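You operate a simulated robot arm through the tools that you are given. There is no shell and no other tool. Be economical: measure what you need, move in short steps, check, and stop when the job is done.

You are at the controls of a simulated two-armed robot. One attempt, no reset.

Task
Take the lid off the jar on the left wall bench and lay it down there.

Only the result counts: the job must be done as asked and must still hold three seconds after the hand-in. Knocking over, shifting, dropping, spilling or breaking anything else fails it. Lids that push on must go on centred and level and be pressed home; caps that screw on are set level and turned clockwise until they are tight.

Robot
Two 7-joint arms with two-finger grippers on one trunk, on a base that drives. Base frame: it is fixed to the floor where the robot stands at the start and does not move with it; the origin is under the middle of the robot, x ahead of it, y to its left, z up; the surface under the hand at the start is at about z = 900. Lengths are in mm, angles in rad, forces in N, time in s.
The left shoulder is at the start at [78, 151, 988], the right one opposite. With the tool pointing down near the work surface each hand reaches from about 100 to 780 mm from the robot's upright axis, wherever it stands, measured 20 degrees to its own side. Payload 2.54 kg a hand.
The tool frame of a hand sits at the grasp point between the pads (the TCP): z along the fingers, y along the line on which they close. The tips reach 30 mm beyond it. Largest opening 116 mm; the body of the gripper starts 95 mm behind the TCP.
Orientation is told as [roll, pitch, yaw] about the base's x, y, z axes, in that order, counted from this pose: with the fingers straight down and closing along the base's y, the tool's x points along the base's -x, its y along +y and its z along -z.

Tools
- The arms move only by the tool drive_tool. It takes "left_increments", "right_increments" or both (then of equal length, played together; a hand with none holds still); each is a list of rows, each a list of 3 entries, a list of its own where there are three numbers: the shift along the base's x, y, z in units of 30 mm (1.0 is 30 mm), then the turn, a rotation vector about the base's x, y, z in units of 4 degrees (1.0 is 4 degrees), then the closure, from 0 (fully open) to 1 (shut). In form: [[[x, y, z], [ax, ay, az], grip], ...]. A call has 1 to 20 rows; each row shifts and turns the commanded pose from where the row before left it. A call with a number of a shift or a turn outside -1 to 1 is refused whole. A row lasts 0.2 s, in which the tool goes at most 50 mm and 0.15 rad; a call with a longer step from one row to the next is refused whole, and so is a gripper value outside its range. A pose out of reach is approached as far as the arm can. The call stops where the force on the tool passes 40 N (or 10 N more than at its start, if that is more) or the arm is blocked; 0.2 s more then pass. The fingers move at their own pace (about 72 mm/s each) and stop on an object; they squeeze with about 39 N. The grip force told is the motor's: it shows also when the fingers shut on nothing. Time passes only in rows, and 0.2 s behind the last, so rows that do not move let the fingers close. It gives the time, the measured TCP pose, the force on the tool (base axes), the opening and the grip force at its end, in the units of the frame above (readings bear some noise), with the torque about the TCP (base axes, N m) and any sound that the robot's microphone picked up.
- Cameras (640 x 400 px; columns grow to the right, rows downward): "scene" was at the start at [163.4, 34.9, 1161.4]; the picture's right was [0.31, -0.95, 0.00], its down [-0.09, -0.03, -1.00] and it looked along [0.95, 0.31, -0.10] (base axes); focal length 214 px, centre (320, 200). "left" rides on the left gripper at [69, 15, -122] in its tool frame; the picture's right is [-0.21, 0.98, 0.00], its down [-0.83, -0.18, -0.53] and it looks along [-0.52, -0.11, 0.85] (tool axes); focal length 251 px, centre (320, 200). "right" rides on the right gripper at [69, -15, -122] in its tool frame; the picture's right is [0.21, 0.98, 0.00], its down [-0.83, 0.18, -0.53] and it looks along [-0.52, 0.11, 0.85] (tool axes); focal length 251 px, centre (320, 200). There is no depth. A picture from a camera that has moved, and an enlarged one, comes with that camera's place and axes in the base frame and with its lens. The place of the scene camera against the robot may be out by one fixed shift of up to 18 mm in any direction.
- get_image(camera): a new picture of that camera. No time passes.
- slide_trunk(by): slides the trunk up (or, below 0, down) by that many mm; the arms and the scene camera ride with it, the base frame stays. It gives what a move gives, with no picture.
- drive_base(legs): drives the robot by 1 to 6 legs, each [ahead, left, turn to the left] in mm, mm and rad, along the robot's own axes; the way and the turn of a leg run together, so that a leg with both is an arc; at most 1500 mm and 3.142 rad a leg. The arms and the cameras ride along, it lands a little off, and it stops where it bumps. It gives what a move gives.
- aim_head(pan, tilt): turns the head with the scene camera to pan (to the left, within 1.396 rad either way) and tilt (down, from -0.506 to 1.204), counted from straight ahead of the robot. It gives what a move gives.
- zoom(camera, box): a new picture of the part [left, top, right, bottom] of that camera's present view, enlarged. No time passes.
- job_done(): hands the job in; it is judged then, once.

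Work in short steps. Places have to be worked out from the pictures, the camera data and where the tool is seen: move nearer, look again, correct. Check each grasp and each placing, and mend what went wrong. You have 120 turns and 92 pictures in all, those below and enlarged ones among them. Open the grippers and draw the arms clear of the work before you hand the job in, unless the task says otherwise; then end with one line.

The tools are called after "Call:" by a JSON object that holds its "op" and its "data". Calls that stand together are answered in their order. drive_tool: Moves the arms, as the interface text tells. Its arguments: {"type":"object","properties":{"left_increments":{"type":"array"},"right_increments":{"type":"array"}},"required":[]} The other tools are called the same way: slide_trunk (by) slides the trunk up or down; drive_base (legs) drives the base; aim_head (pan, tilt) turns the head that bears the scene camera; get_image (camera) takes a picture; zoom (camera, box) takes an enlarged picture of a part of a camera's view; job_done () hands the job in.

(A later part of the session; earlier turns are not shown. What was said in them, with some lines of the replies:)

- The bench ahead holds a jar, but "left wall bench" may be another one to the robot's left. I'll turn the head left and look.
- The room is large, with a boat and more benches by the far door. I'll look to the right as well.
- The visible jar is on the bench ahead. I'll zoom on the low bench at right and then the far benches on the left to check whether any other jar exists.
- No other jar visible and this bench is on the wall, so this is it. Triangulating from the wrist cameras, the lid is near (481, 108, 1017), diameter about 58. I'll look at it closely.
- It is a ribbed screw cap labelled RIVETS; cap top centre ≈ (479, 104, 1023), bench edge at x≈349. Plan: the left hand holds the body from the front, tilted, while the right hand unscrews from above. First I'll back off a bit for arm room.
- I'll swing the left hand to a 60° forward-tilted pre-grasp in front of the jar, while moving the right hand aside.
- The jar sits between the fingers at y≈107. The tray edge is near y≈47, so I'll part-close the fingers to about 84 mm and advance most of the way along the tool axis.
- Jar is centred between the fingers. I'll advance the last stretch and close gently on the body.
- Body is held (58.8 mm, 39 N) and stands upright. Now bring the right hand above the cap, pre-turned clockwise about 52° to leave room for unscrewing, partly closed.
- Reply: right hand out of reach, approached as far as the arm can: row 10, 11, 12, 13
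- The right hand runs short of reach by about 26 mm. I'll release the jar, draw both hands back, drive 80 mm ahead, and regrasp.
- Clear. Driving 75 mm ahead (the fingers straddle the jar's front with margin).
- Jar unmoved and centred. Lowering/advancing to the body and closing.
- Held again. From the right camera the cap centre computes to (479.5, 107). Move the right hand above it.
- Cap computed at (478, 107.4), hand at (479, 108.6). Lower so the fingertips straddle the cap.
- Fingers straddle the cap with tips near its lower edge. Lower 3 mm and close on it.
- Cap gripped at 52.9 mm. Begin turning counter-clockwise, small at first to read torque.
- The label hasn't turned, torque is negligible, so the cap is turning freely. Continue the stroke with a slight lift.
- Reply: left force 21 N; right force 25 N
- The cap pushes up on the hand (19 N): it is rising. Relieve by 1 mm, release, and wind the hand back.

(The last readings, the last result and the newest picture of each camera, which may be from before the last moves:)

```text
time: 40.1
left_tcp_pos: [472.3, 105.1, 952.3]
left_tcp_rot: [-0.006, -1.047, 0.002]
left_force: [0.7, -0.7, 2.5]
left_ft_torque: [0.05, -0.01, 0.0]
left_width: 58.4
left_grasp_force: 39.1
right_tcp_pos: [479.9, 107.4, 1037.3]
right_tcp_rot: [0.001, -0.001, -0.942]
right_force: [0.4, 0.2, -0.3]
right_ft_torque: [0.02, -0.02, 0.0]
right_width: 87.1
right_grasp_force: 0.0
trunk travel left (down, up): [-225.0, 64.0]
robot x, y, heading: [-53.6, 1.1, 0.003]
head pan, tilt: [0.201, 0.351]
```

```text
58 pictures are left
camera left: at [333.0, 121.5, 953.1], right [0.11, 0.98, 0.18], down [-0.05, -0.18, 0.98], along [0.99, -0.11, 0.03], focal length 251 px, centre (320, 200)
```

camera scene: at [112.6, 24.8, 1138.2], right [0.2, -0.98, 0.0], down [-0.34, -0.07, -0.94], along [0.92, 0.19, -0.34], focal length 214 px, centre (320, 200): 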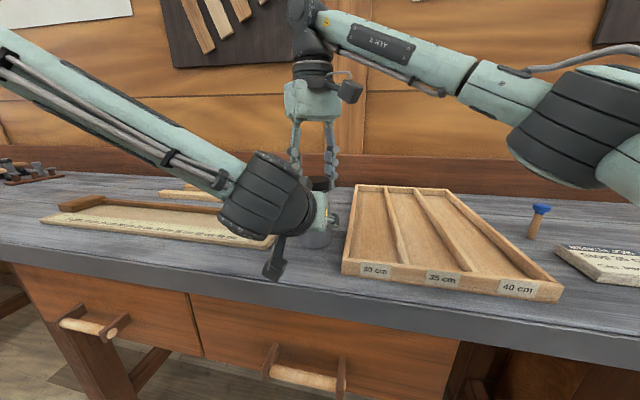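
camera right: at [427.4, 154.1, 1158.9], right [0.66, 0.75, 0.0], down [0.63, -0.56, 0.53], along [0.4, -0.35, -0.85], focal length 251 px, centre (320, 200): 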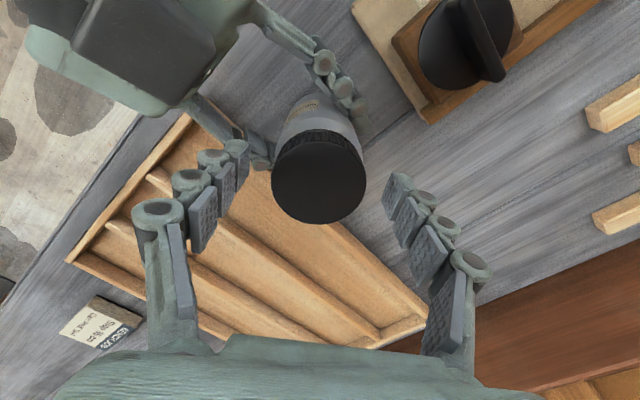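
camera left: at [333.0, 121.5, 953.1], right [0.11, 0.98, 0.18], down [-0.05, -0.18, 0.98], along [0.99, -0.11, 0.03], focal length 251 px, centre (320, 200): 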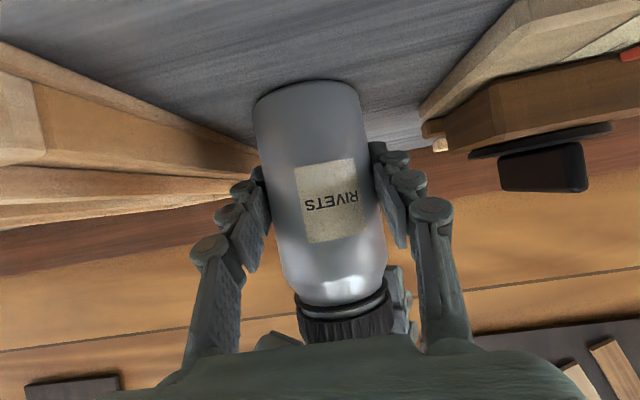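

Second stroke: regrip and turn on, with about 1.2 mm lift.

Call:
{"op": "drive_tool", "data": {"right_increments": [[[-0.02, 0, 0], [0, 0, 0], 0.4], [[0, 0, 0], [0, 0, 0], 0.5], [[0, 0, 0], [0, 0, 0], 1], [[0, 0, 0], [0, 0, 0], 1], [[0, 0, 0.002], [0, 0, 1], 1], [[0, 0, 0.002], [0, 0, 1], 1], [[0, 0, 0.002], [0, 0, 1], 1], [[0, 0, 0.002], [0, 0, 1], 1], [[0, 0, 0.002], [0, 0, 1], 1], [[0, 0, 0.002], [0, 0, 1], 1], [[0, 0, 0.002], [0, 0, 1], 1], [[0, 0, 0.002], [0, 0, 1], 1], [[0, 0, 0.002], [0, 0, 1], 1], [[0, 0, 0.002], [0, 0, 1], 1], [[0, 0, 0.002], [0, 0, 1], 1], [[0, 0, 0.002], [0, 0, 1], 1], [[0, 0, 0.002], [0, 0, 1], 1], [[0, 0, 0.002], [0, 0, 1], 1], [[0, 0, 0.002], [0, 0, 1], 1], [[0, 0, 0.002], [0, 0, 1], 1]]}}

Call:
{"op": "drive_tool", "data": {"right_increments": [[[0, 0, 0.002], [0, 0, 1], 1], [[0, 0, 0.002], [0, 0, 1], 1], [[0, 0, 0.002], [0, 0, 1], 1], [[0, 0, 0.002], [0, 0, 1], 1], [[0, 0, 0.002], [0, 0, 1], 1], [[0, 0, 0.002], [0, 0, 1], 1], [[0, 0, 0.002], [0, 0, 1], 1], [[0, 0, 0.002], [0, 0, 1], 1]]}}

Call:
{"op": "get_image", "data": {"camera": "left"}}

```text
time: 44.3
left_tcp_pos: [473.1, 105.7, 953.1]
left_tcp_rot: [-0.004, -1.049, 0.007]
left_force: [1.0, 11.4, 4.5]
left_ft_torque: [-0.5, 0.01, 0.09]
left_width: 58.3
left_grasp_force: 38.8
right_tcp_pos: [478.3, 105.4, 1039.6]
right_tcp_rot: [-0.003, 0.001, 0.175]
right_force: [-1.8, -12.2, -2.4]
right_ft_torque: [-0.49, 0.17, 0.01]
right_width: 52.7
right_grasp_force: 38.9
trunk travel left (down, up): [-225.0, 64.0]
robot x, y, heading: [-51.8, -0.5, 0.0]
head pan, tilt: [0.201, 0.351]
```

```text
time: 46.1
left_tcp_pos: [472.9, 105.6, 953.3]
left_tcp_rot: [-0.005, -1.049, 0.005]
left_force: [-0.8, 15.4, 4.7]
left_ft_torque: [-0.68, -0.13, 0.1]
left_width: 58.5
left_grasp_force: 39.4
right_tcp_pos: [479.4, 106.5, 1040.3]
right_tcp_rot: [0.001, 0.004, 0.735]
right_force: [1.4, -15.6, -5.0]
right_ft_torque: [-0.66, 0.06, 0.01]
right_width: 52.9
right_grasp_force: 39.0
trunk travel left (down, up): [-225.0, 64.0]
robot x, y, heading: [-51.9, 0.6, 0.004]
head pan, tilt: [0.201, 0.351]
```

```text
57 pictures are left
camera left: at [333.2, 121.7, 953.1], right [0.11, 0.98, 0.18], down [-0.05, -0.18, 0.98], along [0.99, -0.11, 0.03], focal length 251 px, centre (320, 200)
```

left: 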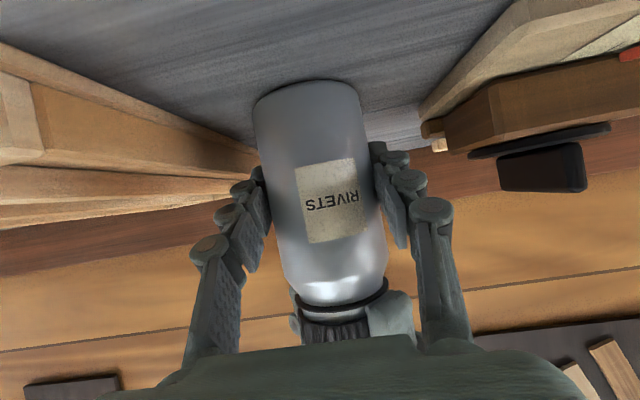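

A gap now shows under the cap; still threaded. Release, wind back, third stroke.

Call:
{"op": "drive_tool", "data": {"right_increments": [[[0, -0.03, 0], [0, 0, 0], 0.45], [[0, 0, 0], [0, 0, 0], 0.25], [[0, 0, 0], [0, 0, 0], 0.25], [[0, 0, 0], [0, 0, 0], 0.25], [[0, 0, 0], [0, 0, -1], 0.25], [[0, 0, 0], [0, 0, -1], 0.25], [[0, 0, 0], [0, 0, -1], 0.25], [[0, 0, 0], [0, 0, -1], 0.25], [[0, 0, 0], [0, 0, -1], 0.25], [[0, 0, 0], [0, 0, -1], 0.25], [[0, 0, 0], [0, 0, -1], 0.25], [[0, 0, 0], [0, 0, -1], 0.25], [[0, 0, 0], [0, 0, -1], 0.25], [[0, 0, 0], [0, 0, -1], 0.25], [[0, 0, 0], [0, 0, -1], 0.25], [[0, 0, 0], [0, 0, -1], 0.25], [[0, 0, 0], [0, 0, -1], 0.25], [[0, 0, 0], [0, 0, -1], 0.25], [[0, 0, 0], [0, 0, -1], 0.25], [[0, 0, 0], [0, 0, -1], 0.25]]}}

Call:
{"op": "drive_tool", "data": {"right_increments": [[[0, 0, 0], [0, 0, -1], 0.25], [[0, 0, 0], [0, 0, -1], 0.25], [[0, 0, 0], [0, 0, -1], 0.25], [[0, 0, 0], [0, 0, -1], 0.25], [[0, 0, 0], [0, 0, -1], 0.25], [[0, 0, 0], [0, 0, -1], 0.25], [[0, 0, 0], [0, 0, -1], 0.25], [[0, 0, 0], [0, 0, -1], 0.25], [[0, 0, 0], [0, 0, 0], 0.25]]}}

Call:
{"op": "get_image", "data": {"camera": "left"}}

Call:
{"op": "get_image", "data": {"camera": "right"}}

```text
time: 50.3
left_tcp_pos: [472.7, 105.1, 952.9]
left_tcp_rot: [-0.008, -1.046, 0.004]
left_force: [-0.3, -1.0, 1.0]
left_ft_torque: [0.03, 0.02, -0.02]
left_width: 58.3
left_grasp_force: 39.0
right_tcp_pos: [479.5, 105.5, 1038.9]
right_tcp_rot: [0.001, 0.0, -0.382]
right_force: [0.6, 0.3, -0.1]
right_ft_torque: [0.0, -0.01, 0.04]
right_width: 87.0
right_grasp_force: 0.0
trunk travel left (down, up): [-225.0, 64.0]
robot x, y, heading: [-55.2, 0.2, 0.002]
head pan, tilt: [0.201, 0.351]
```

```text
time: 52.3
left_tcp_pos: [473.3, 105.0, 952.8]
left_tcp_rot: [-0.005, -1.046, 0.003]
left_force: [-0.5, -0.6, 0.5]
left_ft_torque: [0.02, 0.01, -0.02]
left_width: 58.2
left_grasp_force: 39.1
right_tcp_pos: [478.9, 105.4, 1041.0]
right_tcp_rot: [0.001, 0.0, -0.944]
right_force: [0.1, 0.8, 0.9]
right_ft_torque: [-0.03, 0.01, 0.01]
right_width: 87.1
right_grasp_force: 0.0
trunk travel left (down, up): [-225.0, 64.0]
robot x, y, heading: [-55.6, 2.9, 0.0]
head pan, tilt: [0.201, 0.351]
```

```text
56 pictures are left
camera left: at [333.1, 121.5, 953.0], right [0.11, 0.98, 0.18], down [-0.05, -0.18, 0.98], along [0.99, -0.11, 0.03], focal length 251 px, centre (320, 200)
```

left: 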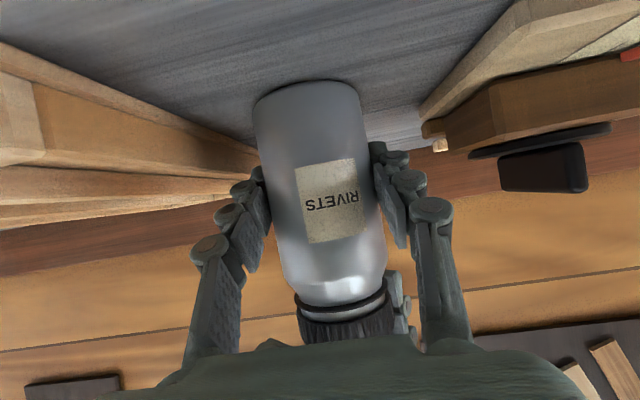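

```text
55 pictures are left
camera right: at [426.4, 152.7, 1161.7], right [0.66, 0.75, 0.0], down [0.63, -0.56, 0.53], along [0.4, -0.35, -0.85], focal length 251 px, centre (320, 200)
```

right: 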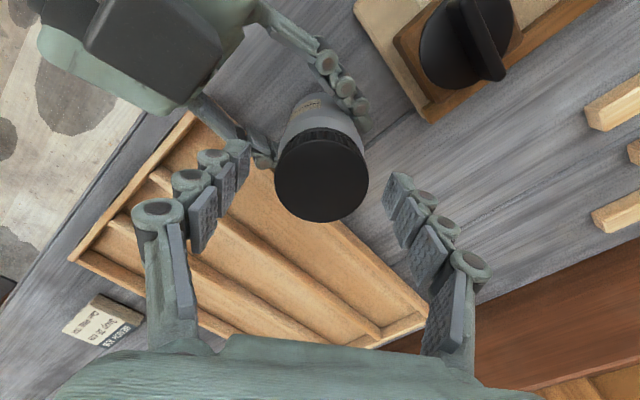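

Zoom in on the gap below the cap.

Call:
{"op": "zoom", "data": {"camera": "left", "box": [270, 260, 430, 360]}}

```text
4.00 times, centred on (350, 310) of left
camera zoom: at [333.1, 121.5, 953.0], right [0.11, 0.98, 0.18], down [-0.05, -0.18, 0.98], along [0.99, -0.11, 0.03], focal length 1006 px, centre (200, -240)
```

zoom: 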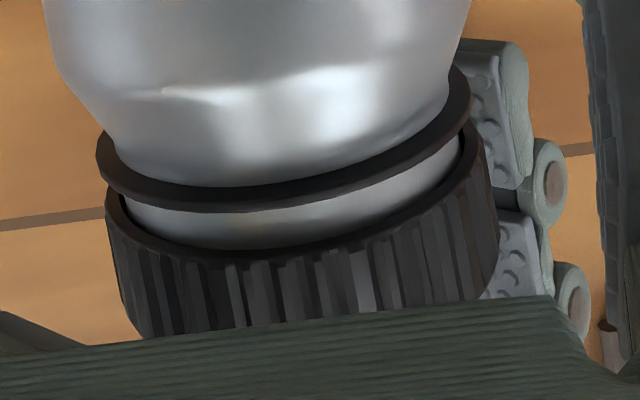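

The cap has risen clear of its ring, by about 4 mm, still on the threads. Third stroke.

Call:
{"op": "drive_tool", "data": {"right_increments": [[[0, 0.02, 0], [0, 0, 0], 0.4], [[0, 0, 0], [0, 0, 0], 0.5], [[0, 0, 0], [0, 0, 0], 1], [[0, 0, 0], [0, 0, 0], 1], [[0, 0, 0.002], [0, 0, 1], 1], [[0, 0, 0.002], [0, 0, 1], 1], [[0, 0, 0.002], [0, 0, 1], 1], [[0, 0, 0.002], [0, 0, 1], 1], [[0, 0, 0.002], [0, 0, 1], 1], [[0, 0, 0.002], [0, 0, 1], 1], [[0, 0, 0.002], [0, 0, 1], 1], [[0, 0, 0.002], [0, 0, 1], 1], [[0, 0, 0.002], [0, 0, 1], 1], [[0, 0, 0.002], [0, 0, 1], 1], [[0, 0, 0.002], [0, 0, 1], 1], [[0, 0, 0.002], [0, 0, 1], 1], [[0, 0, 0.002], [0, 0, 1], 1], [[0, 0, 0.002], [0, 0, 1], 1], [[0, 0, 0.002], [0, 0, 1], 1], [[0, 0, 0.002], [0, 0, 1], 1]]}}

Call:
{"op": "drive_tool", "data": {"right_increments": [[[0, 0, 0.002], [0, 0, 1], 1], [[0, 0, 0.002], [0, 0, 1], 1], [[0, 0, 0.002], [0, 0, 1], 1], [[0, 0, 0.002], [0, 0, 1], 1], [[0, 0, 0.002], [0, 0, 1], 1], [[0, 0, 0.002], [0, 0, 1], 1], [[0, 0, 0.002], [0, 0, 1], 1], [[0, 0, 0.002], [0, 0, 1], 1]]}}

Call:
{"op": "zoom", "data": {"camera": "left", "box": [270, 260, 430, 360]}}

```text
time: 56.5
left_tcp_pos: [473.3, 105.0, 951.0]
left_tcp_rot: [-0.005, -1.048, 0.006]
left_force: [-2.3, 5.3, 0.3]
left_ft_torque: [-0.09, -0.14, 0.05]
left_width: 58.1
left_grasp_force: 38.7
right_tcp_pos: [478.3, 105.9, 1040.9]
right_tcp_rot: [0.001, 0.0, 0.178]
right_force: [1.8, -4.0, 0.9]
right_ft_torque: [-0.31, 0.03, -0.01]
right_width: 53.0
right_grasp_force: 39.0
trunk travel left (down, up): [-225.0, 64.0]
robot x, y, heading: [-51.4, 1.6, 0.002]
head pan, tilt: [0.201, 0.351]
```

```text
time: 58.3
left_tcp_pos: [473.6, 106.0, 952.2]
left_tcp_rot: [-0.005, -1.048, 0.007]
left_force: [3.8, 5.3, -0.1]
left_ft_torque: [-0.26, 0.24, 0.12]
left_width: 58.3
left_grasp_force: 39.1
right_tcp_pos: [480.4, 106.4, 1042.3]
right_tcp_rot: [-0.001, 0.0, 0.737]
right_force: [-3.4, -4.2, -0.3]
right_ft_torque: [-0.07, 0.08, -0.08]
right_width: 52.8
right_grasp_force: 38.8
trunk travel left (down, up): [-225.0, 64.0]
robot x, y, heading: [-58.5, -1.8, 0.001]
head pan, tilt: [0.201, 0.351]
```

```text
4.00 times, centred on (350, 310) of left
camera zoom: at [333.2, 121.7, 953.0], right [0.11, 0.98, 0.18], down [-0.05, -0.18, 0.98], along [0.99, -0.11, 0.03], focal length 1006 px, centre (200, -240)
```

zoom: 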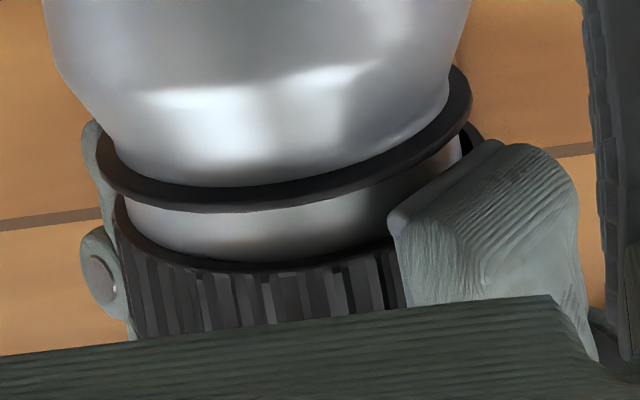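

Gap grows about a millimetre per stroke. Test with a gentle 2.5 mm lift whether it is already free.

Call:
{"op": "drive_tool", "data": {"right_increments": [[[0, 0, 0.03], [0, 0, 0], 1], [[0, 0, 0.03], [0, 0, 0], 1], [[0, 0, 0.025], [0, 0, 0], 1]]}}

Call:
{"op": "zoom", "data": {"camera": "left", "box": [270, 260, 430, 360]}}

```text
time: 59.1
left_tcp_pos: [472.6, 105.2, 951.3]
left_tcp_rot: [-0.005, -1.047, 0.005]
left_force: [-0.2, 3.8, 2.9]
left_ft_torque: [-0.18, 0.0, -0.01]
left_width: 58.4
left_grasp_force: 39.4
right_tcp_pos: [480.1, 105.4, 1045.2]
right_tcp_rot: [0.0, 0.0, 0.734]
right_force: [0.5, -2.8, -1.9]
right_ft_torque: [0.0, -0.03, 0.02]
right_width: 52.8
right_grasp_force: 38.8
trunk travel left (down, up): [-225.0, 64.0]
robot x, y, heading: [-51.3, -1.7, 0.003]
head pan, tilt: [0.201, 0.351]
```

```text
4.00 times, centred on (350, 310) of left
camera zoom: at [333.0, 121.5, 953.0], right [0.11, 0.98, 0.18], down [-0.05, -0.18, 0.98], along [0.99, -0.12, 0.03], focal length 1006 px, centre (200, -240)
```

zoom: 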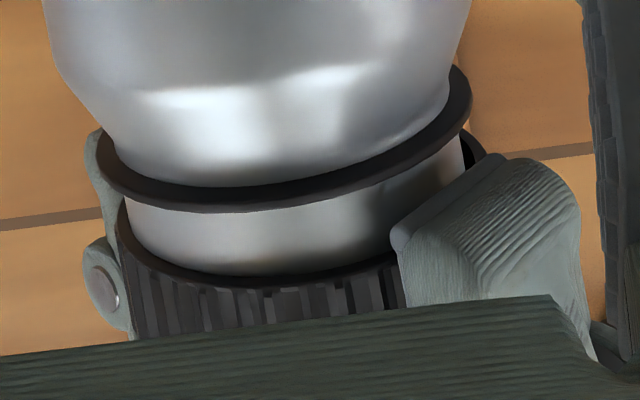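

The cap followed with almost no force: it is free. Lift straight up 45 mm.

Call:
{"op": "drive_tool", "data": {"right_increments": [[[0, 0, 0.1], [0, 0, 0], 1], [[0, 0, 0.2], [0, 0, 0], 1], [[0, 0, 0.4], [0, 0, 0], 1], [[0, 0, 0.4], [0, 0, 0], 1], [[0, 0, 0.4], [0, 0, 0], 1], [[0, 0, 0.4], [0, 0, 0], 1]]}}

Call:
{"op": "get_image", "data": {"camera": "right"}}

Call:
{"op": "get_image", "data": {"camera": "left"}}

Call:
{"op": "get_image", "data": {"camera": "scene"}}

```text
time: 60.5
left_tcp_pos: [472.4, 106.1, 952.2]
left_tcp_rot: [-0.007, -1.047, 0.003]
left_force: [-1.6, -0.3, 1.7]
left_ft_torque: [0.08, 0.04, 0.04]
left_width: 58.2
left_grasp_force: 39.8
right_tcp_pos: [478.9, 107.2, 1100.9]
right_tcp_rot: [0.0, 0.0, 0.735]
right_force: [0.2, 0.1, -0.3]
right_ft_torque: [0.01, -0.02, 0.03]
right_width: 52.5
right_grasp_force: 39.1
trunk travel left (down, up): [-225.0, 64.0]
robot x, y, heading: [-56.3, -0.1, 0.004]
head pan, tilt: [0.201, 0.351]
```

```text
51 pictures are left
camera right: at [438.2, 49.0, 1222.1], right [-0.81, 0.58, 0.0], down [0.49, 0.69, 0.53], along [0.31, 0.43, -0.85], focal length 251 px, centre (320, 200)
```

right: 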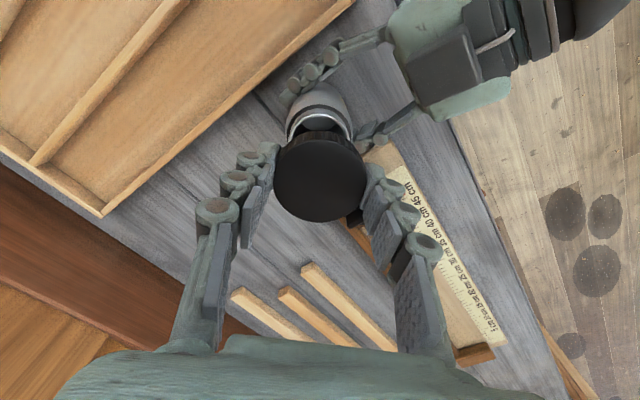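

```text
50 pictures are left
camera left: at [332.9, 121.5, 953.0], right [0.11, 0.98, 0.18], down [-0.05, -0.18, 0.98], along [0.99, -0.11, 0.03], focal length 251 px, centre (320, 200)
```

left: 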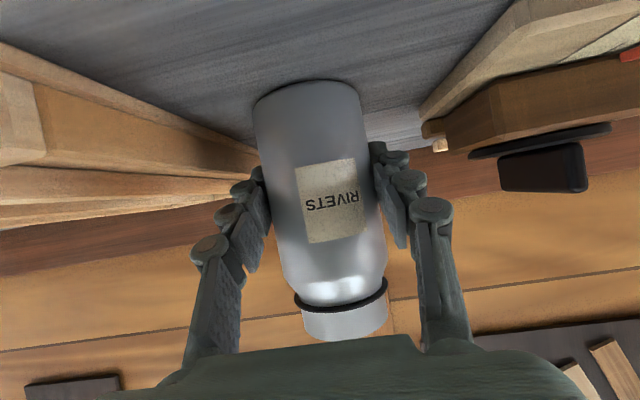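

```text
49 pictures are left
camera scene: at [113.0, 24.8, 1138.1], right [0.2, -0.98, 0.0], down [-0.34, -0.07, -0.94], along [0.92, 0.19, -0.34], focal length 214 px, centre (320, 200)
```

scene: 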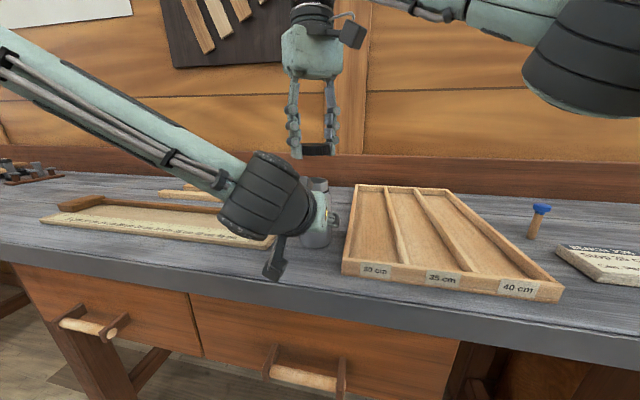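

Cap is off. Release the jar with the left hand and withdraw it, holding the right hand still.

Call:
{"op": "drive_tool", "data": {"left_increments": [[[0, 0, 0], [0, 0, 0], 0.45], [[0, 0, 0], [0, 0, 0], 0.28], [[0, 0, 0], [0, 0, 0], 0.28], [[0, 0, 0], [0, 0, 0], 0.28], [[-0.5, 0, 0.2825], [0, 0, 0], 0.28], [[-0.5, 0, 0.2825], [0, 0, 0], 0.28], [[-0.5, 0, 0.2825], [0, 0, 0], 0.28], [[-0.5, 0, 0.2825], [0, 0, 0], 0.28], [[-0.5, 0.1, 0.2825], [0, 0, 0], 0.28], [[-0.5, 0.2, 0.2825], [0, 0, 0], 0.28], [[-0.5, 0.3, 0.2825], [0, 0, 0], 0.28], [[-0.5, 0.4, 0.2825], [0, 0, 0], 0.28], [[0, 0.7, 0.2], [0, 0, 0], 0.28], [[0, 0.7, 0.2], [0, 0, 0], 0.28]]}}

Call:
{"op": "get_image", "data": {"camera": "scene"}}

```text
time: 63.5
left_tcp_pos: [383.6, 158.1, 1060.1]
left_tcp_rot: [-0.004, -1.044, 0.004]
left_force: [0.7, -0.4, -0.8]
left_ft_torque: [0.01, -0.03, -0.02]
left_width: 83.8
left_grasp_force: 0.1
left hand out of reach, approached as far as the arm can: row 8, 9, 10, 11, 12, 14
right_tcp_pos: [478.9, 107.7, 1101.6]
right_tcp_rot: [0.0, 0.0, 0.735]
right_force: [0.4, 0.2, -0.2]
right_ft_torque: [0.01, -0.02, 0.01]
right_width: 52.6
right_grasp_force: 39.3
trunk travel left (down, up): [-225.0, 64.0]
robot x, y, heading: [-57.1, 0.2, 0.002]
head pan, tilt: [0.201, 0.351]
```

```text
48 pictures are left
camera scene: at [113.0, 25.2, 1138.1], right [0.2, -0.98, 0.0], down [-0.34, -0.07, -0.94], along [0.92, 0.19, -0.34], focal length 214 px, centre (320, 200)
```

scene: 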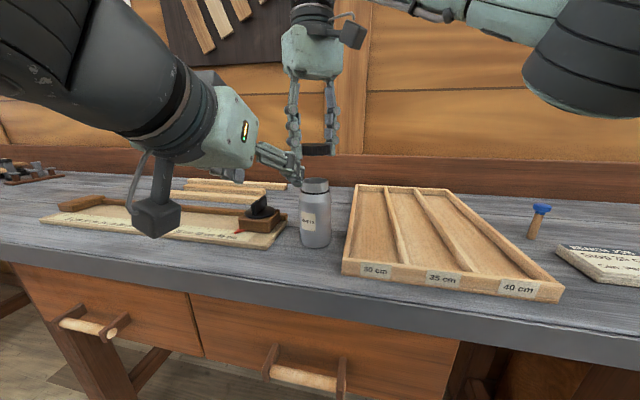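

The jar stands open and upright. Now carry the cap over to (565, 118), a free patch behind the jar.

Call:
{"op": "drive_tool", "data": {"right_increments": [[[0.5, 0.07, 0], [0, 0, 0], 1], [[0.5, 0.07, 0], [0, 0, 0], 1], [[0.5, 0.07, 0], [0, 0, 0], 1], [[0.5, 0.07, -0.1], [0, 0, 0], 1], [[0.5, 0.07, -0.3], [0, 0, 0], 1], [[0.37, 0, -0.4], [0, 0, 0], 1]]}}

Call:
{"op": "get_image", "data": {"camera": "right"}}

Call:
{"op": "get_image", "data": {"camera": "scene"}}

```text
time: 64.9
left_tcp_pos: [383.3, 159.0, 1060.0]
left_tcp_rot: [-0.004, -1.045, 0.003]
left_force: [0.1, -0.5, 0.1]
left_ft_torque: [-0.02, -0.03, -0.01]
left_width: 83.5
left_grasp_force: 0.1
right_tcp_pos: [533.1, 107.7, 1061.4]
right_tcp_rot: [-0.001, -0.001, 0.734]
right_force: [0.1, -0.2, 0.1]
right_ft_torque: [-0.01, -0.04, 0.02]
right_width: 52.5
right_grasp_force: 39.4
right hand out of reach, approached as far as the arm can: row 3, 4, 5, 6
trunk travel left (down, up): [-225.0, 64.0]
robot x, y, heading: [-49.8, 1.4, 0.001]
head pan, tilt: [0.201, 0.351]
```

```text
47 pictures are left
camera right: at [492.6, 50.1, 1182.3], right [-0.81, 0.58, 0.0], down [0.49, 0.69, 0.54], along [0.31, 0.44, -0.84], focal length 251 px, centre (320, 200)
```

right: 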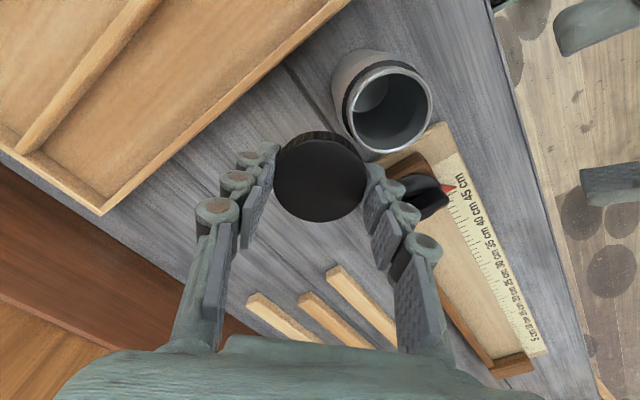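

```text
46 pictures are left
camera scene: at [113.4, 24.8, 1138.0], right [0.2, -0.98, 0.0], down [-0.34, -0.07, -0.94], along [0.92, 0.19, -0.34], focal length 214 px, centre (320, 200)
```

scene: 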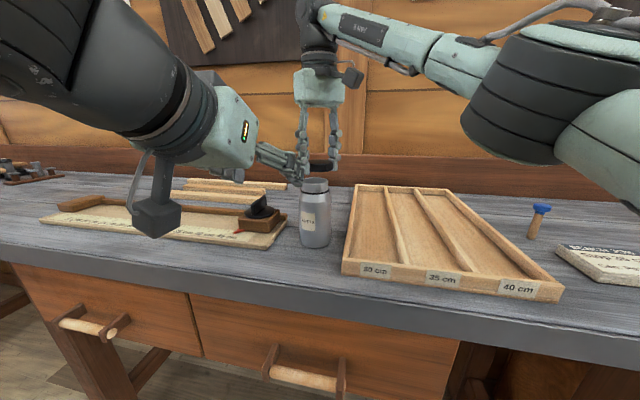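

Reach limits the right hand at x≈533. Move the left hand further aside, then drive 52 mm ahead (back to the original standing place).

Call:
{"op": "drive_tool", "data": {"left_increments": [[[0, 0.8, 0.2], [0, 0, 0], 0], [[0, 0.8, 0.2], [0, 0.5, 0], 0], [[0, 0.8, 0.2], [0, 1, 0], 0], [[0, 0.8, 0.2], [0, 1, 0], 0], [[0, 0.8, 0.2], [0, 1, 0], 0], [[0, 0.5, 0.2], [0, 1, 0], 0]], "right_increments": [[[0, 0, 0.2], [0, 0, 0], 1], [[-0.1, 0, 0.1], [0, 0, 0], 1], [[0, 0, 0], [0, 0, 0], 1], [[0, 0, 0], [0, 0, 0], 1], [[0, 0, 0], [0, 0, 0], 1], [[0, 0, 0], [0, 0, 0], 1]]}}

Call:
{"op": "drive_base", "data": {"legs": [[52, 0, 0]]}}

Call:
{"op": "get_image", "data": {"camera": "right"}}

```text
time: 66.3
left_tcp_pos: [384.7, 294.9, 1094.2]
left_tcp_rot: [-0.005, -0.732, 0.004]
left_force: [1.1, 0.7, -1.6]
left_ft_torque: [-0.03, 0.01, -0.02]
left_width: 116.1
left_grasp_force: 0.1
right_tcp_pos: [529.0, 106.7, 1068.5]
right_tcp_rot: [-0.001, -0.002, 0.734]
right_force: [-0.1, -0.2, -0.7]
right_ft_torque: [0.0, 0.0, 0.05]
right_width: 52.3
right_grasp_force: 39.2
trunk travel left (down, up): [-225.0, 64.0]
robot x, y, heading: [-54.3, -2.5, -0.003]
head pan, tilt: [0.201, 0.351]
```

```text
time: 67.2
left_tcp_pos: [438.6, 295.0, 1094.3]
left_tcp_rot: [-0.005, -0.731, 0.004]
left_force: [0.3, 0.5, 0.6]
left_ft_torque: [0.0, 0.02, -0.05]
left_width: 116.3
left_grasp_force: 0.0
right_tcp_pos: [581.6, 107.0, 1069.6]
right_tcp_rot: [0.0, -0.003, 0.732]
right_force: [0.4, 0.7, -1.1]
right_ft_torque: [0.01, 0.02, -0.02]
right_width: 52.5
right_grasp_force: 39.0
trunk travel left (down, up): [-225.0, 64.0]
robot x, y, heading: [2.3, -1.0, -0.002]
head pan, tilt: [0.201, 0.351]
```

```text
45 pictures are left
camera right: at [541.0, 49.3, 1190.6], right [-0.81, 0.58, 0.0], down [0.49, 0.69, 0.54], along [0.31, 0.44, -0.84], focal length 251 px, centre (320, 200)
```

right: 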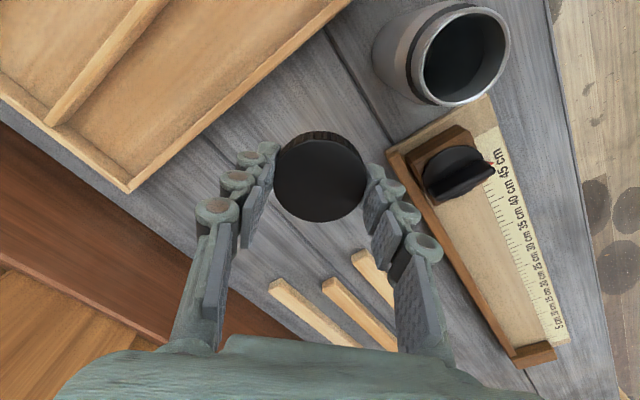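

The spot directly beneath (581, 107) is clear of tray, stop block and sticks. Lower toward the bench.

Call:
{"op": "drive_tool", "data": {"right_increments": [[[0, 0, -0.6], [0, 0, 0], 1], [[0, 0, -0.6], [0, 0, 0], 1], [[0, 0, -0.6], [0, 0, 0], 1], [[0, 0, -0.6], [0, 0, 0], 1], [[0, 0, -0.6], [0, 0, 0], 1], [[0, 0, -0.5], [0, 0, 0], 1], [[0, 0, -0.4], [0, 0, 0], 1], [[0, 0, -0.2], [0, 0, 0], 1]]}}

Call:
{"op": "get_image", "data": {"camera": "right"}}

Call:
{"op": "get_image", "data": {"camera": "scene"}}

```text
time: 69.0
left_tcp_pos: [437.8, 294.6, 1093.9]
left_tcp_rot: [-0.004, -0.733, 0.002]
left_force: [-0.5, -1.0, 1.0]
left_ft_torque: [0.0, 0.0, -0.05]
left_width: 116.0
left_grasp_force: 0.1
right_tcp_pos: [580.8, 108.4, 946.2]
right_tcp_rot: [0.0, -0.005, 0.732]
right_force: [-0.3, 0.6, -0.6]
right_ft_torque: [-0.01, -0.03, 0.0]
right_width: 52.7
right_grasp_force: 39.7
trunk travel left (down, up): [-225.0, 64.0]
robot x, y, heading: [-1.3, -1.9, 0.003]
head pan, tilt: [0.201, 0.351]
```

```text
44 pictures are left
camera right: at [540.4, 50.0, 1067.4], right [-0.81, 0.58, 0.0], down [0.49, 0.69, 0.54], along [0.31, 0.43, -0.84], focal length 251 px, centre (320, 200)
```

right: 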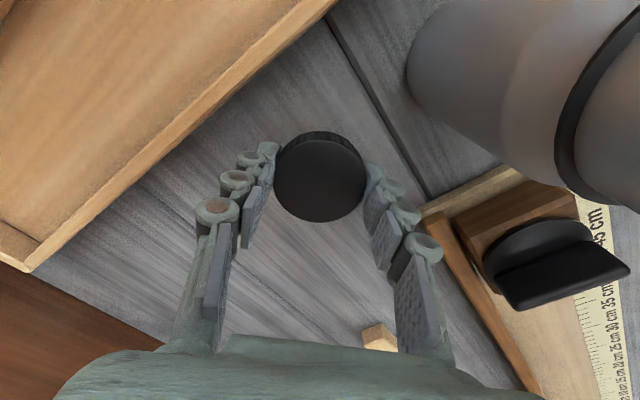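

```text
43 pictures are left
camera scene: at [165.7, 24.9, 1138.0], right [0.2, -0.98, 0.0], down [-0.34, -0.07, -0.94], along [0.92, 0.19, -0.34], focal length 214 px, centre (320, 200)
```

scene: 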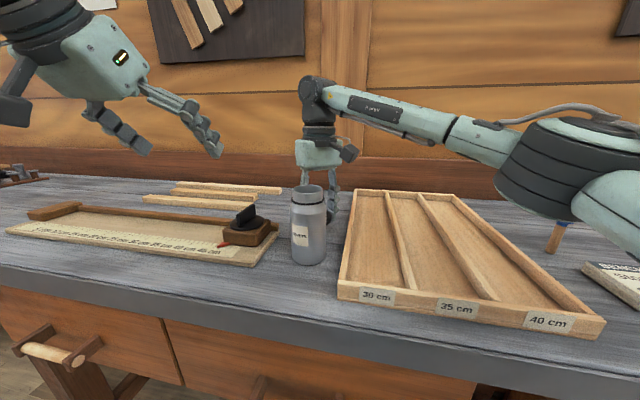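

Clear all round. Lower slowly to contact.

Call:
{"op": "drive_tool", "data": {"right_increments": [[[0, 0, -0.08], [0, 0, 0], 1], [[0, 0, -0.08], [0, 0, 0], 1], [[0, 0, -0.08], [0, 0, 0], 1], [[0, 0, -0.08], [0, 0, 0], 1], [[0, 0, -0.05], [0, 0, 0], 1]]}}

```text
time: 70.2
left_tcp_pos: [438.3, 294.0, 1094.5]
left_tcp_rot: [-0.004, -0.733, 0.001]
left_force: [-0.1, -0.1, -0.2]
left_ft_torque: [-0.03, 0.0, 0.0]
left_width: 116.1
left_grasp_force: 0.1
right_tcp_pos: [580.6, 108.5, 935.8]
right_tcp_rot: [-0.002, -0.004, 0.733]
right_force: [0.0, -0.3, -0.5]
right_ft_torque: [-0.01, -0.05, -0.02]
right_width: 52.4
right_grasp_force: 38.7
trunk travel left (down, up): [-225.0, 64.0]
robot x, y, heading: [1.1, 0.0, 0.003]
head pan, tilt: [0.201, 0.351]
```

Still free at 935.8. Continue 1 mm at a time.

Call:
{"op": "drive_tool", "data": {"right_increments": [[[0, 0, -0.033], [0, 0, 0], 1], [[0, 0, -0.033], [0, 0, 0], 1], [[0, 0, -0.033], [0, 0, 0], 1], [[0, 0, -0.033], [0, 0, 0], 1]]}}

Call:
{"op": "get_image", "data": {"camera": "right"}}

```text
time: 71.2
left_tcp_pos: [437.6, 294.9, 1095.3]
left_tcp_rot: [-0.005, -0.733, 0.002]
left_force: [0.1, -0.6, -0.4]
left_ft_torque: [0.01, 0.0, -0.01]
left_width: 116.1
left_grasp_force: 0.1
right_tcp_pos: [581.4, 107.5, 931.8]
right_tcp_rot: [0.0, -0.003, 0.732]
right_force: [0.8, -0.2, -0.9]
right_ft_torque: [-0.02, -0.01, 0.0]
right_width: 52.7
right_grasp_force: 38.8
trunk travel left (down, up): [-225.0, 64.0]
robot x, y, heading: [-1.9, 2.8, 0.002]
head pan, tilt: [0.201, 0.351]
```

```text
42 pictures are left
camera right: at [540.3, 49.7, 1053.1], right [-0.81, 0.58, 0.0], down [0.49, 0.69, 0.54], along [0.31, 0.44, -0.84], focal length 251 px, centre (320, 200)
```

right: 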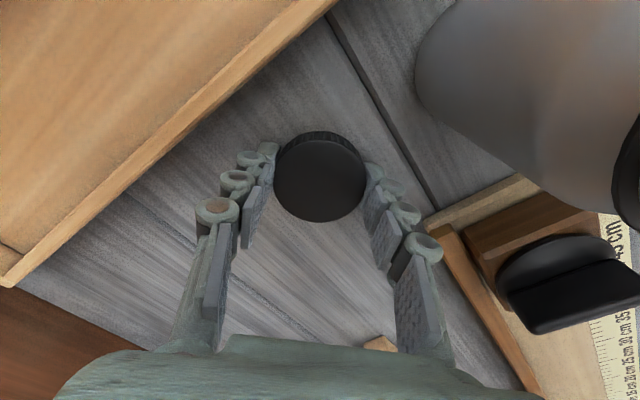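

No contact yet; keep going.

Call:
{"op": "drive_tool", "data": {"right_increments": [[[0, 0, -0.033], [0, 0, 0], 1], [[0, 0, -0.033], [0, 0, 0], 1]]}}

Call:
{"op": "drive_tool", "data": {"right_increments": [[[0, 0, -0.033], [0, 0, 0], 1], [[0, 0, -0.02], [0, 0, 0], 1]]}}

```text
time: 71.8
left_tcp_pos: [437.9, 294.7, 1094.5]
left_tcp_rot: [-0.003, -0.734, 0.006]
left_force: [0.7, -0.4, 0.5]
left_ft_torque: [-0.04, 0.01, -0.01]
left_width: 115.8
left_grasp_force: 0.1
right_tcp_pos: [581.1, 107.9, 930.6]
right_tcp_rot: [0.001, -0.003, 0.732]
right_force: [0.5, -0.1, -0.6]
right_ft_torque: [-0.01, 0.0, -0.03]
right_width: 52.9
right_grasp_force: 39.2
trunk travel left (down, up): [-225.0, 64.0]
robot x, y, heading: [-2.5, 0.4, 0.006]
head pan, tilt: [0.201, 0.351]
```

```text
time: 72.5
left_tcp_pos: [438.1, 293.0, 1094.0]
left_tcp_rot: [-0.003, -0.733, 0.003]
left_force: [-0.4, -0.1, 0.3]
left_ft_torque: [0.01, 0.04, 0.01]
left_width: 115.8
left_grasp_force: 0.1
right_tcp_pos: [580.7, 106.7, 928.7]
right_tcp_rot: [0.0, -0.003, 0.733]
right_force: [1.2, 2.1, 1.6]
right_ft_torque: [0.05, 0.01, -0.02]
right_width: 52.6
right_grasp_force: 39.3
trunk travel left (down, up): [-225.0, 64.0]
robot x, y, heading: [-1.1, 1.2, 0.001]
head pan, tilt: [0.201, 0.351]
```

Slight contact is beginning. One more small step.

Call:
{"op": "drive_tool", "data": {"right_increments": [[[0, 0, -0.03], [0, 0, 0], 1], [[0, 0, 0], [0, 0, 0], 1]]}}

Call:
{"op": "zoom", "data": {"camera": "right", "box": [200, 80, 440, 240]}}

```text
time: 73.0
left_tcp_pos: [436.7, 295.1, 1094.3]
left_tcp_rot: [-0.004, -0.733, 0.003]
left_force: [0.6, 0.0, 0.2]
left_ft_torque: [-0.01, 0.0, -0.02]
left_width: 116.1
left_grasp_force: 0.1
right_tcp_pos: [582.3, 107.1, 930.0]
right_tcp_rot: [-0.001, -0.005, 0.732]
right_force: [1.9, 1.7, 8.8]
right_ft_torque: [0.08, 0.03, -0.01]
right_width: 52.6
right_grasp_force: 39.3
trunk travel left (down, up): [-225.0, 64.0]
robot x, y, heading: [-0.6, -1.0, 0.002]
head pan, tilt: [0.201, 0.351]
```

```text
2.50 times, centred on (320, 160) of right
camera zoom: at [539.7, 49.6, 1049.8], right [-0.81, 0.58, 0.0], down [0.49, 0.69, 0.54], along [0.31, 0.44, -0.84], focal length 629 px, centre (320, 300)
```

zoom: 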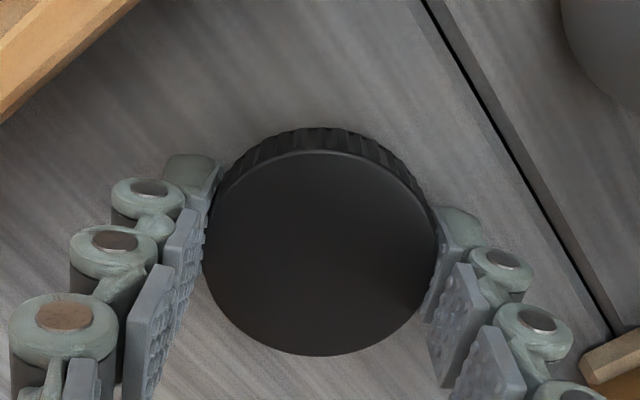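

Contact at 8.8 N: cap (or tips with cap within a millimetre or so) is on the bench. Open gently to about 72 mm, then look.

Call:
{"op": "drive_tool", "data": {"right_increments": [[[0, 0, 0.02], [0, 0, 0], 0.52], [[0, 0, 0], [0, 0, 0], 0.47], [[0, 0, 0], [0, 0, 0], 0.42], [[0, 0, 0], [0, 0, 0], 0.38], [[0, 0, 0], [0, 0, 0], 0.38]]}}

Call:
{"op": "get_image", "data": {"camera": "right"}}

```text
time: 74.2
left_tcp_pos: [437.8, 295.3, 1094.1]
left_tcp_rot: [-0.004, -0.733, 0.003]
left_force: [-0.1, -0.3, 0.5]
left_ft_torque: [0.0, 0.01, 0.01]
left_width: 115.7
left_grasp_force: 0.1
right_tcp_pos: [580.6, 106.2, 927.9]
right_tcp_rot: [0.0, -0.004, 0.734]
right_force: [0.3, 0.7, 0.0]
right_ft_torque: [-0.04, -0.02, 0.0]
right_width: 72.1
right_grasp_force: 0.0
trunk travel left (down, up): [-225.0, 64.0]
robot x, y, heading: [0.3, 3.6, 0.001]
head pan, tilt: [0.201, 0.351]
```

```text
40 pictures are left
camera right: at [540.3, 49.5, 1049.2], right [-0.81, 0.58, 0.0], down [0.49, 0.69, 0.54], along [0.31, 0.44, -0.84], focal length 251 px, centre (320, 200)
```

right: 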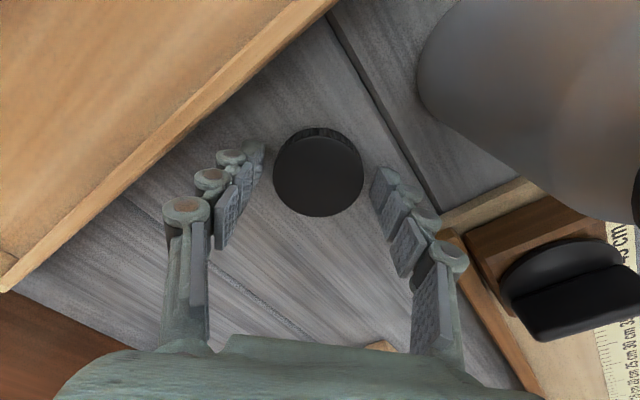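

The cap lies flat, fingers clear. Raise straight up and draw away.

Call:
{"op": "drive_tool", "data": {"right_increments": [[[0, 0, 0.3], [0, 0, 0], 0.38], [[0, 0, 0.6], [0, 0, 0], 0.38], [[0, 0, 0.9], [0, 0, 0], 0.38], [[0, 0, 0.9], [0, 0, 0], 0.38], [[0, 0, 0.9], [0, 0, 0], 0.38], [[0, 0, 0.9], [0, 0, 0], 0.38], [[-0.4, -0.8, 0.6], [0, 0, 0], 0.2], [[-0.5, -0.9, 0.5], [0, 0, 0], 0], [[-0.5, -0.9, 0.5], [0, 0, 0], 0], [[-0.5, -0.9, 0.2], [0, 0, 0], 0], [[-0.5, -0.9, 0], [0, 0, 0], 0], [[-0.5, -0.9, 0], [0, 0, 0], 0], [[-0.5, -0.9, 0], [0, 0, 0], 0]]}}

Call:
{"op": "get_image", "data": {"camera": "scene"}}

Call:
{"op": "get_image", "data": {"camera": "right"}}

```text
time: 77.0
left_tcp_pos: [436.2, 294.1, 1093.3]
left_tcp_rot: [-0.001, -0.733, 0.002]
left_force: [-0.5, -0.4, -0.3]
left_ft_torque: [-0.01, -0.02, 0.02]
left_width: 116.1
left_grasp_force: 0.0
right_tcp_pos: [478.2, -80.7, 1116.5]
right_tcp_rot: [-0.001, -0.003, 0.732]
right_force: [-0.2, 0.1, 0.1]
right_ft_torque: [-0.01, 0.02, 0.01]
right_width: 116.0
right_grasp_force: 0.0
trunk travel left (down, up): [-225.0, 64.0]
robot x, y, heading: [0.5, -0.1, 0.003]
head pan, tilt: [0.201, 0.351]
```

```text
39 pictures are left
camera scene: at [165.4, 24.5, 1138.1], right [0.2, -0.98, 0.0], down [-0.34, -0.07, -0.94], along [0.92, 0.19, -0.34], focal length 214 px, centre (320, 200)
```

scene: 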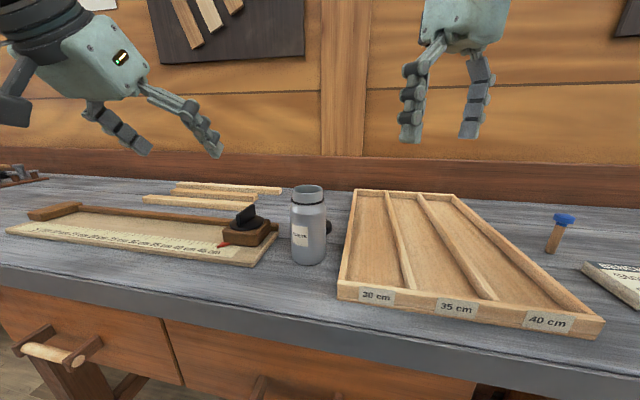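

```text
38 pictures are left
camera right: at [438.5, -138.5, 1238.0], right [-0.81, 0.58, 0.0], down [0.49, 0.69, 0.54], along [0.31, 0.44, -0.84], focal length 251 px, centre (320, 200)
```

right: 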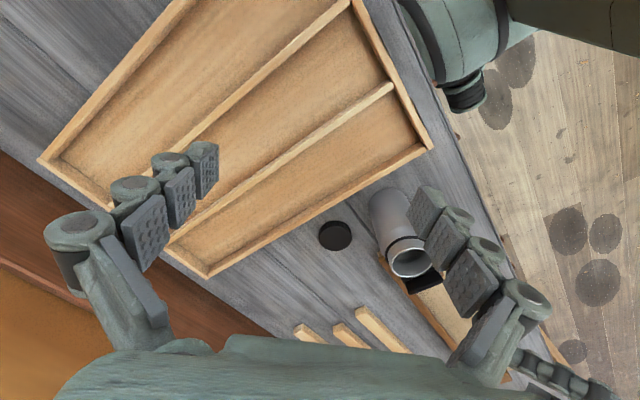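

The cap lies flat on the bench behind the open, upright jar, everything else is undisturbed and both hands are clear. Handing in.

Call:
{"op": "job_done", "data": {}}

```text
The job is handed in.
```

I unscrewed the cap from the RIVETS jar and laid it flat on the bench behind the jar. The jar stands open and upright, nothing else looks moved, and both grippers are open and clear.
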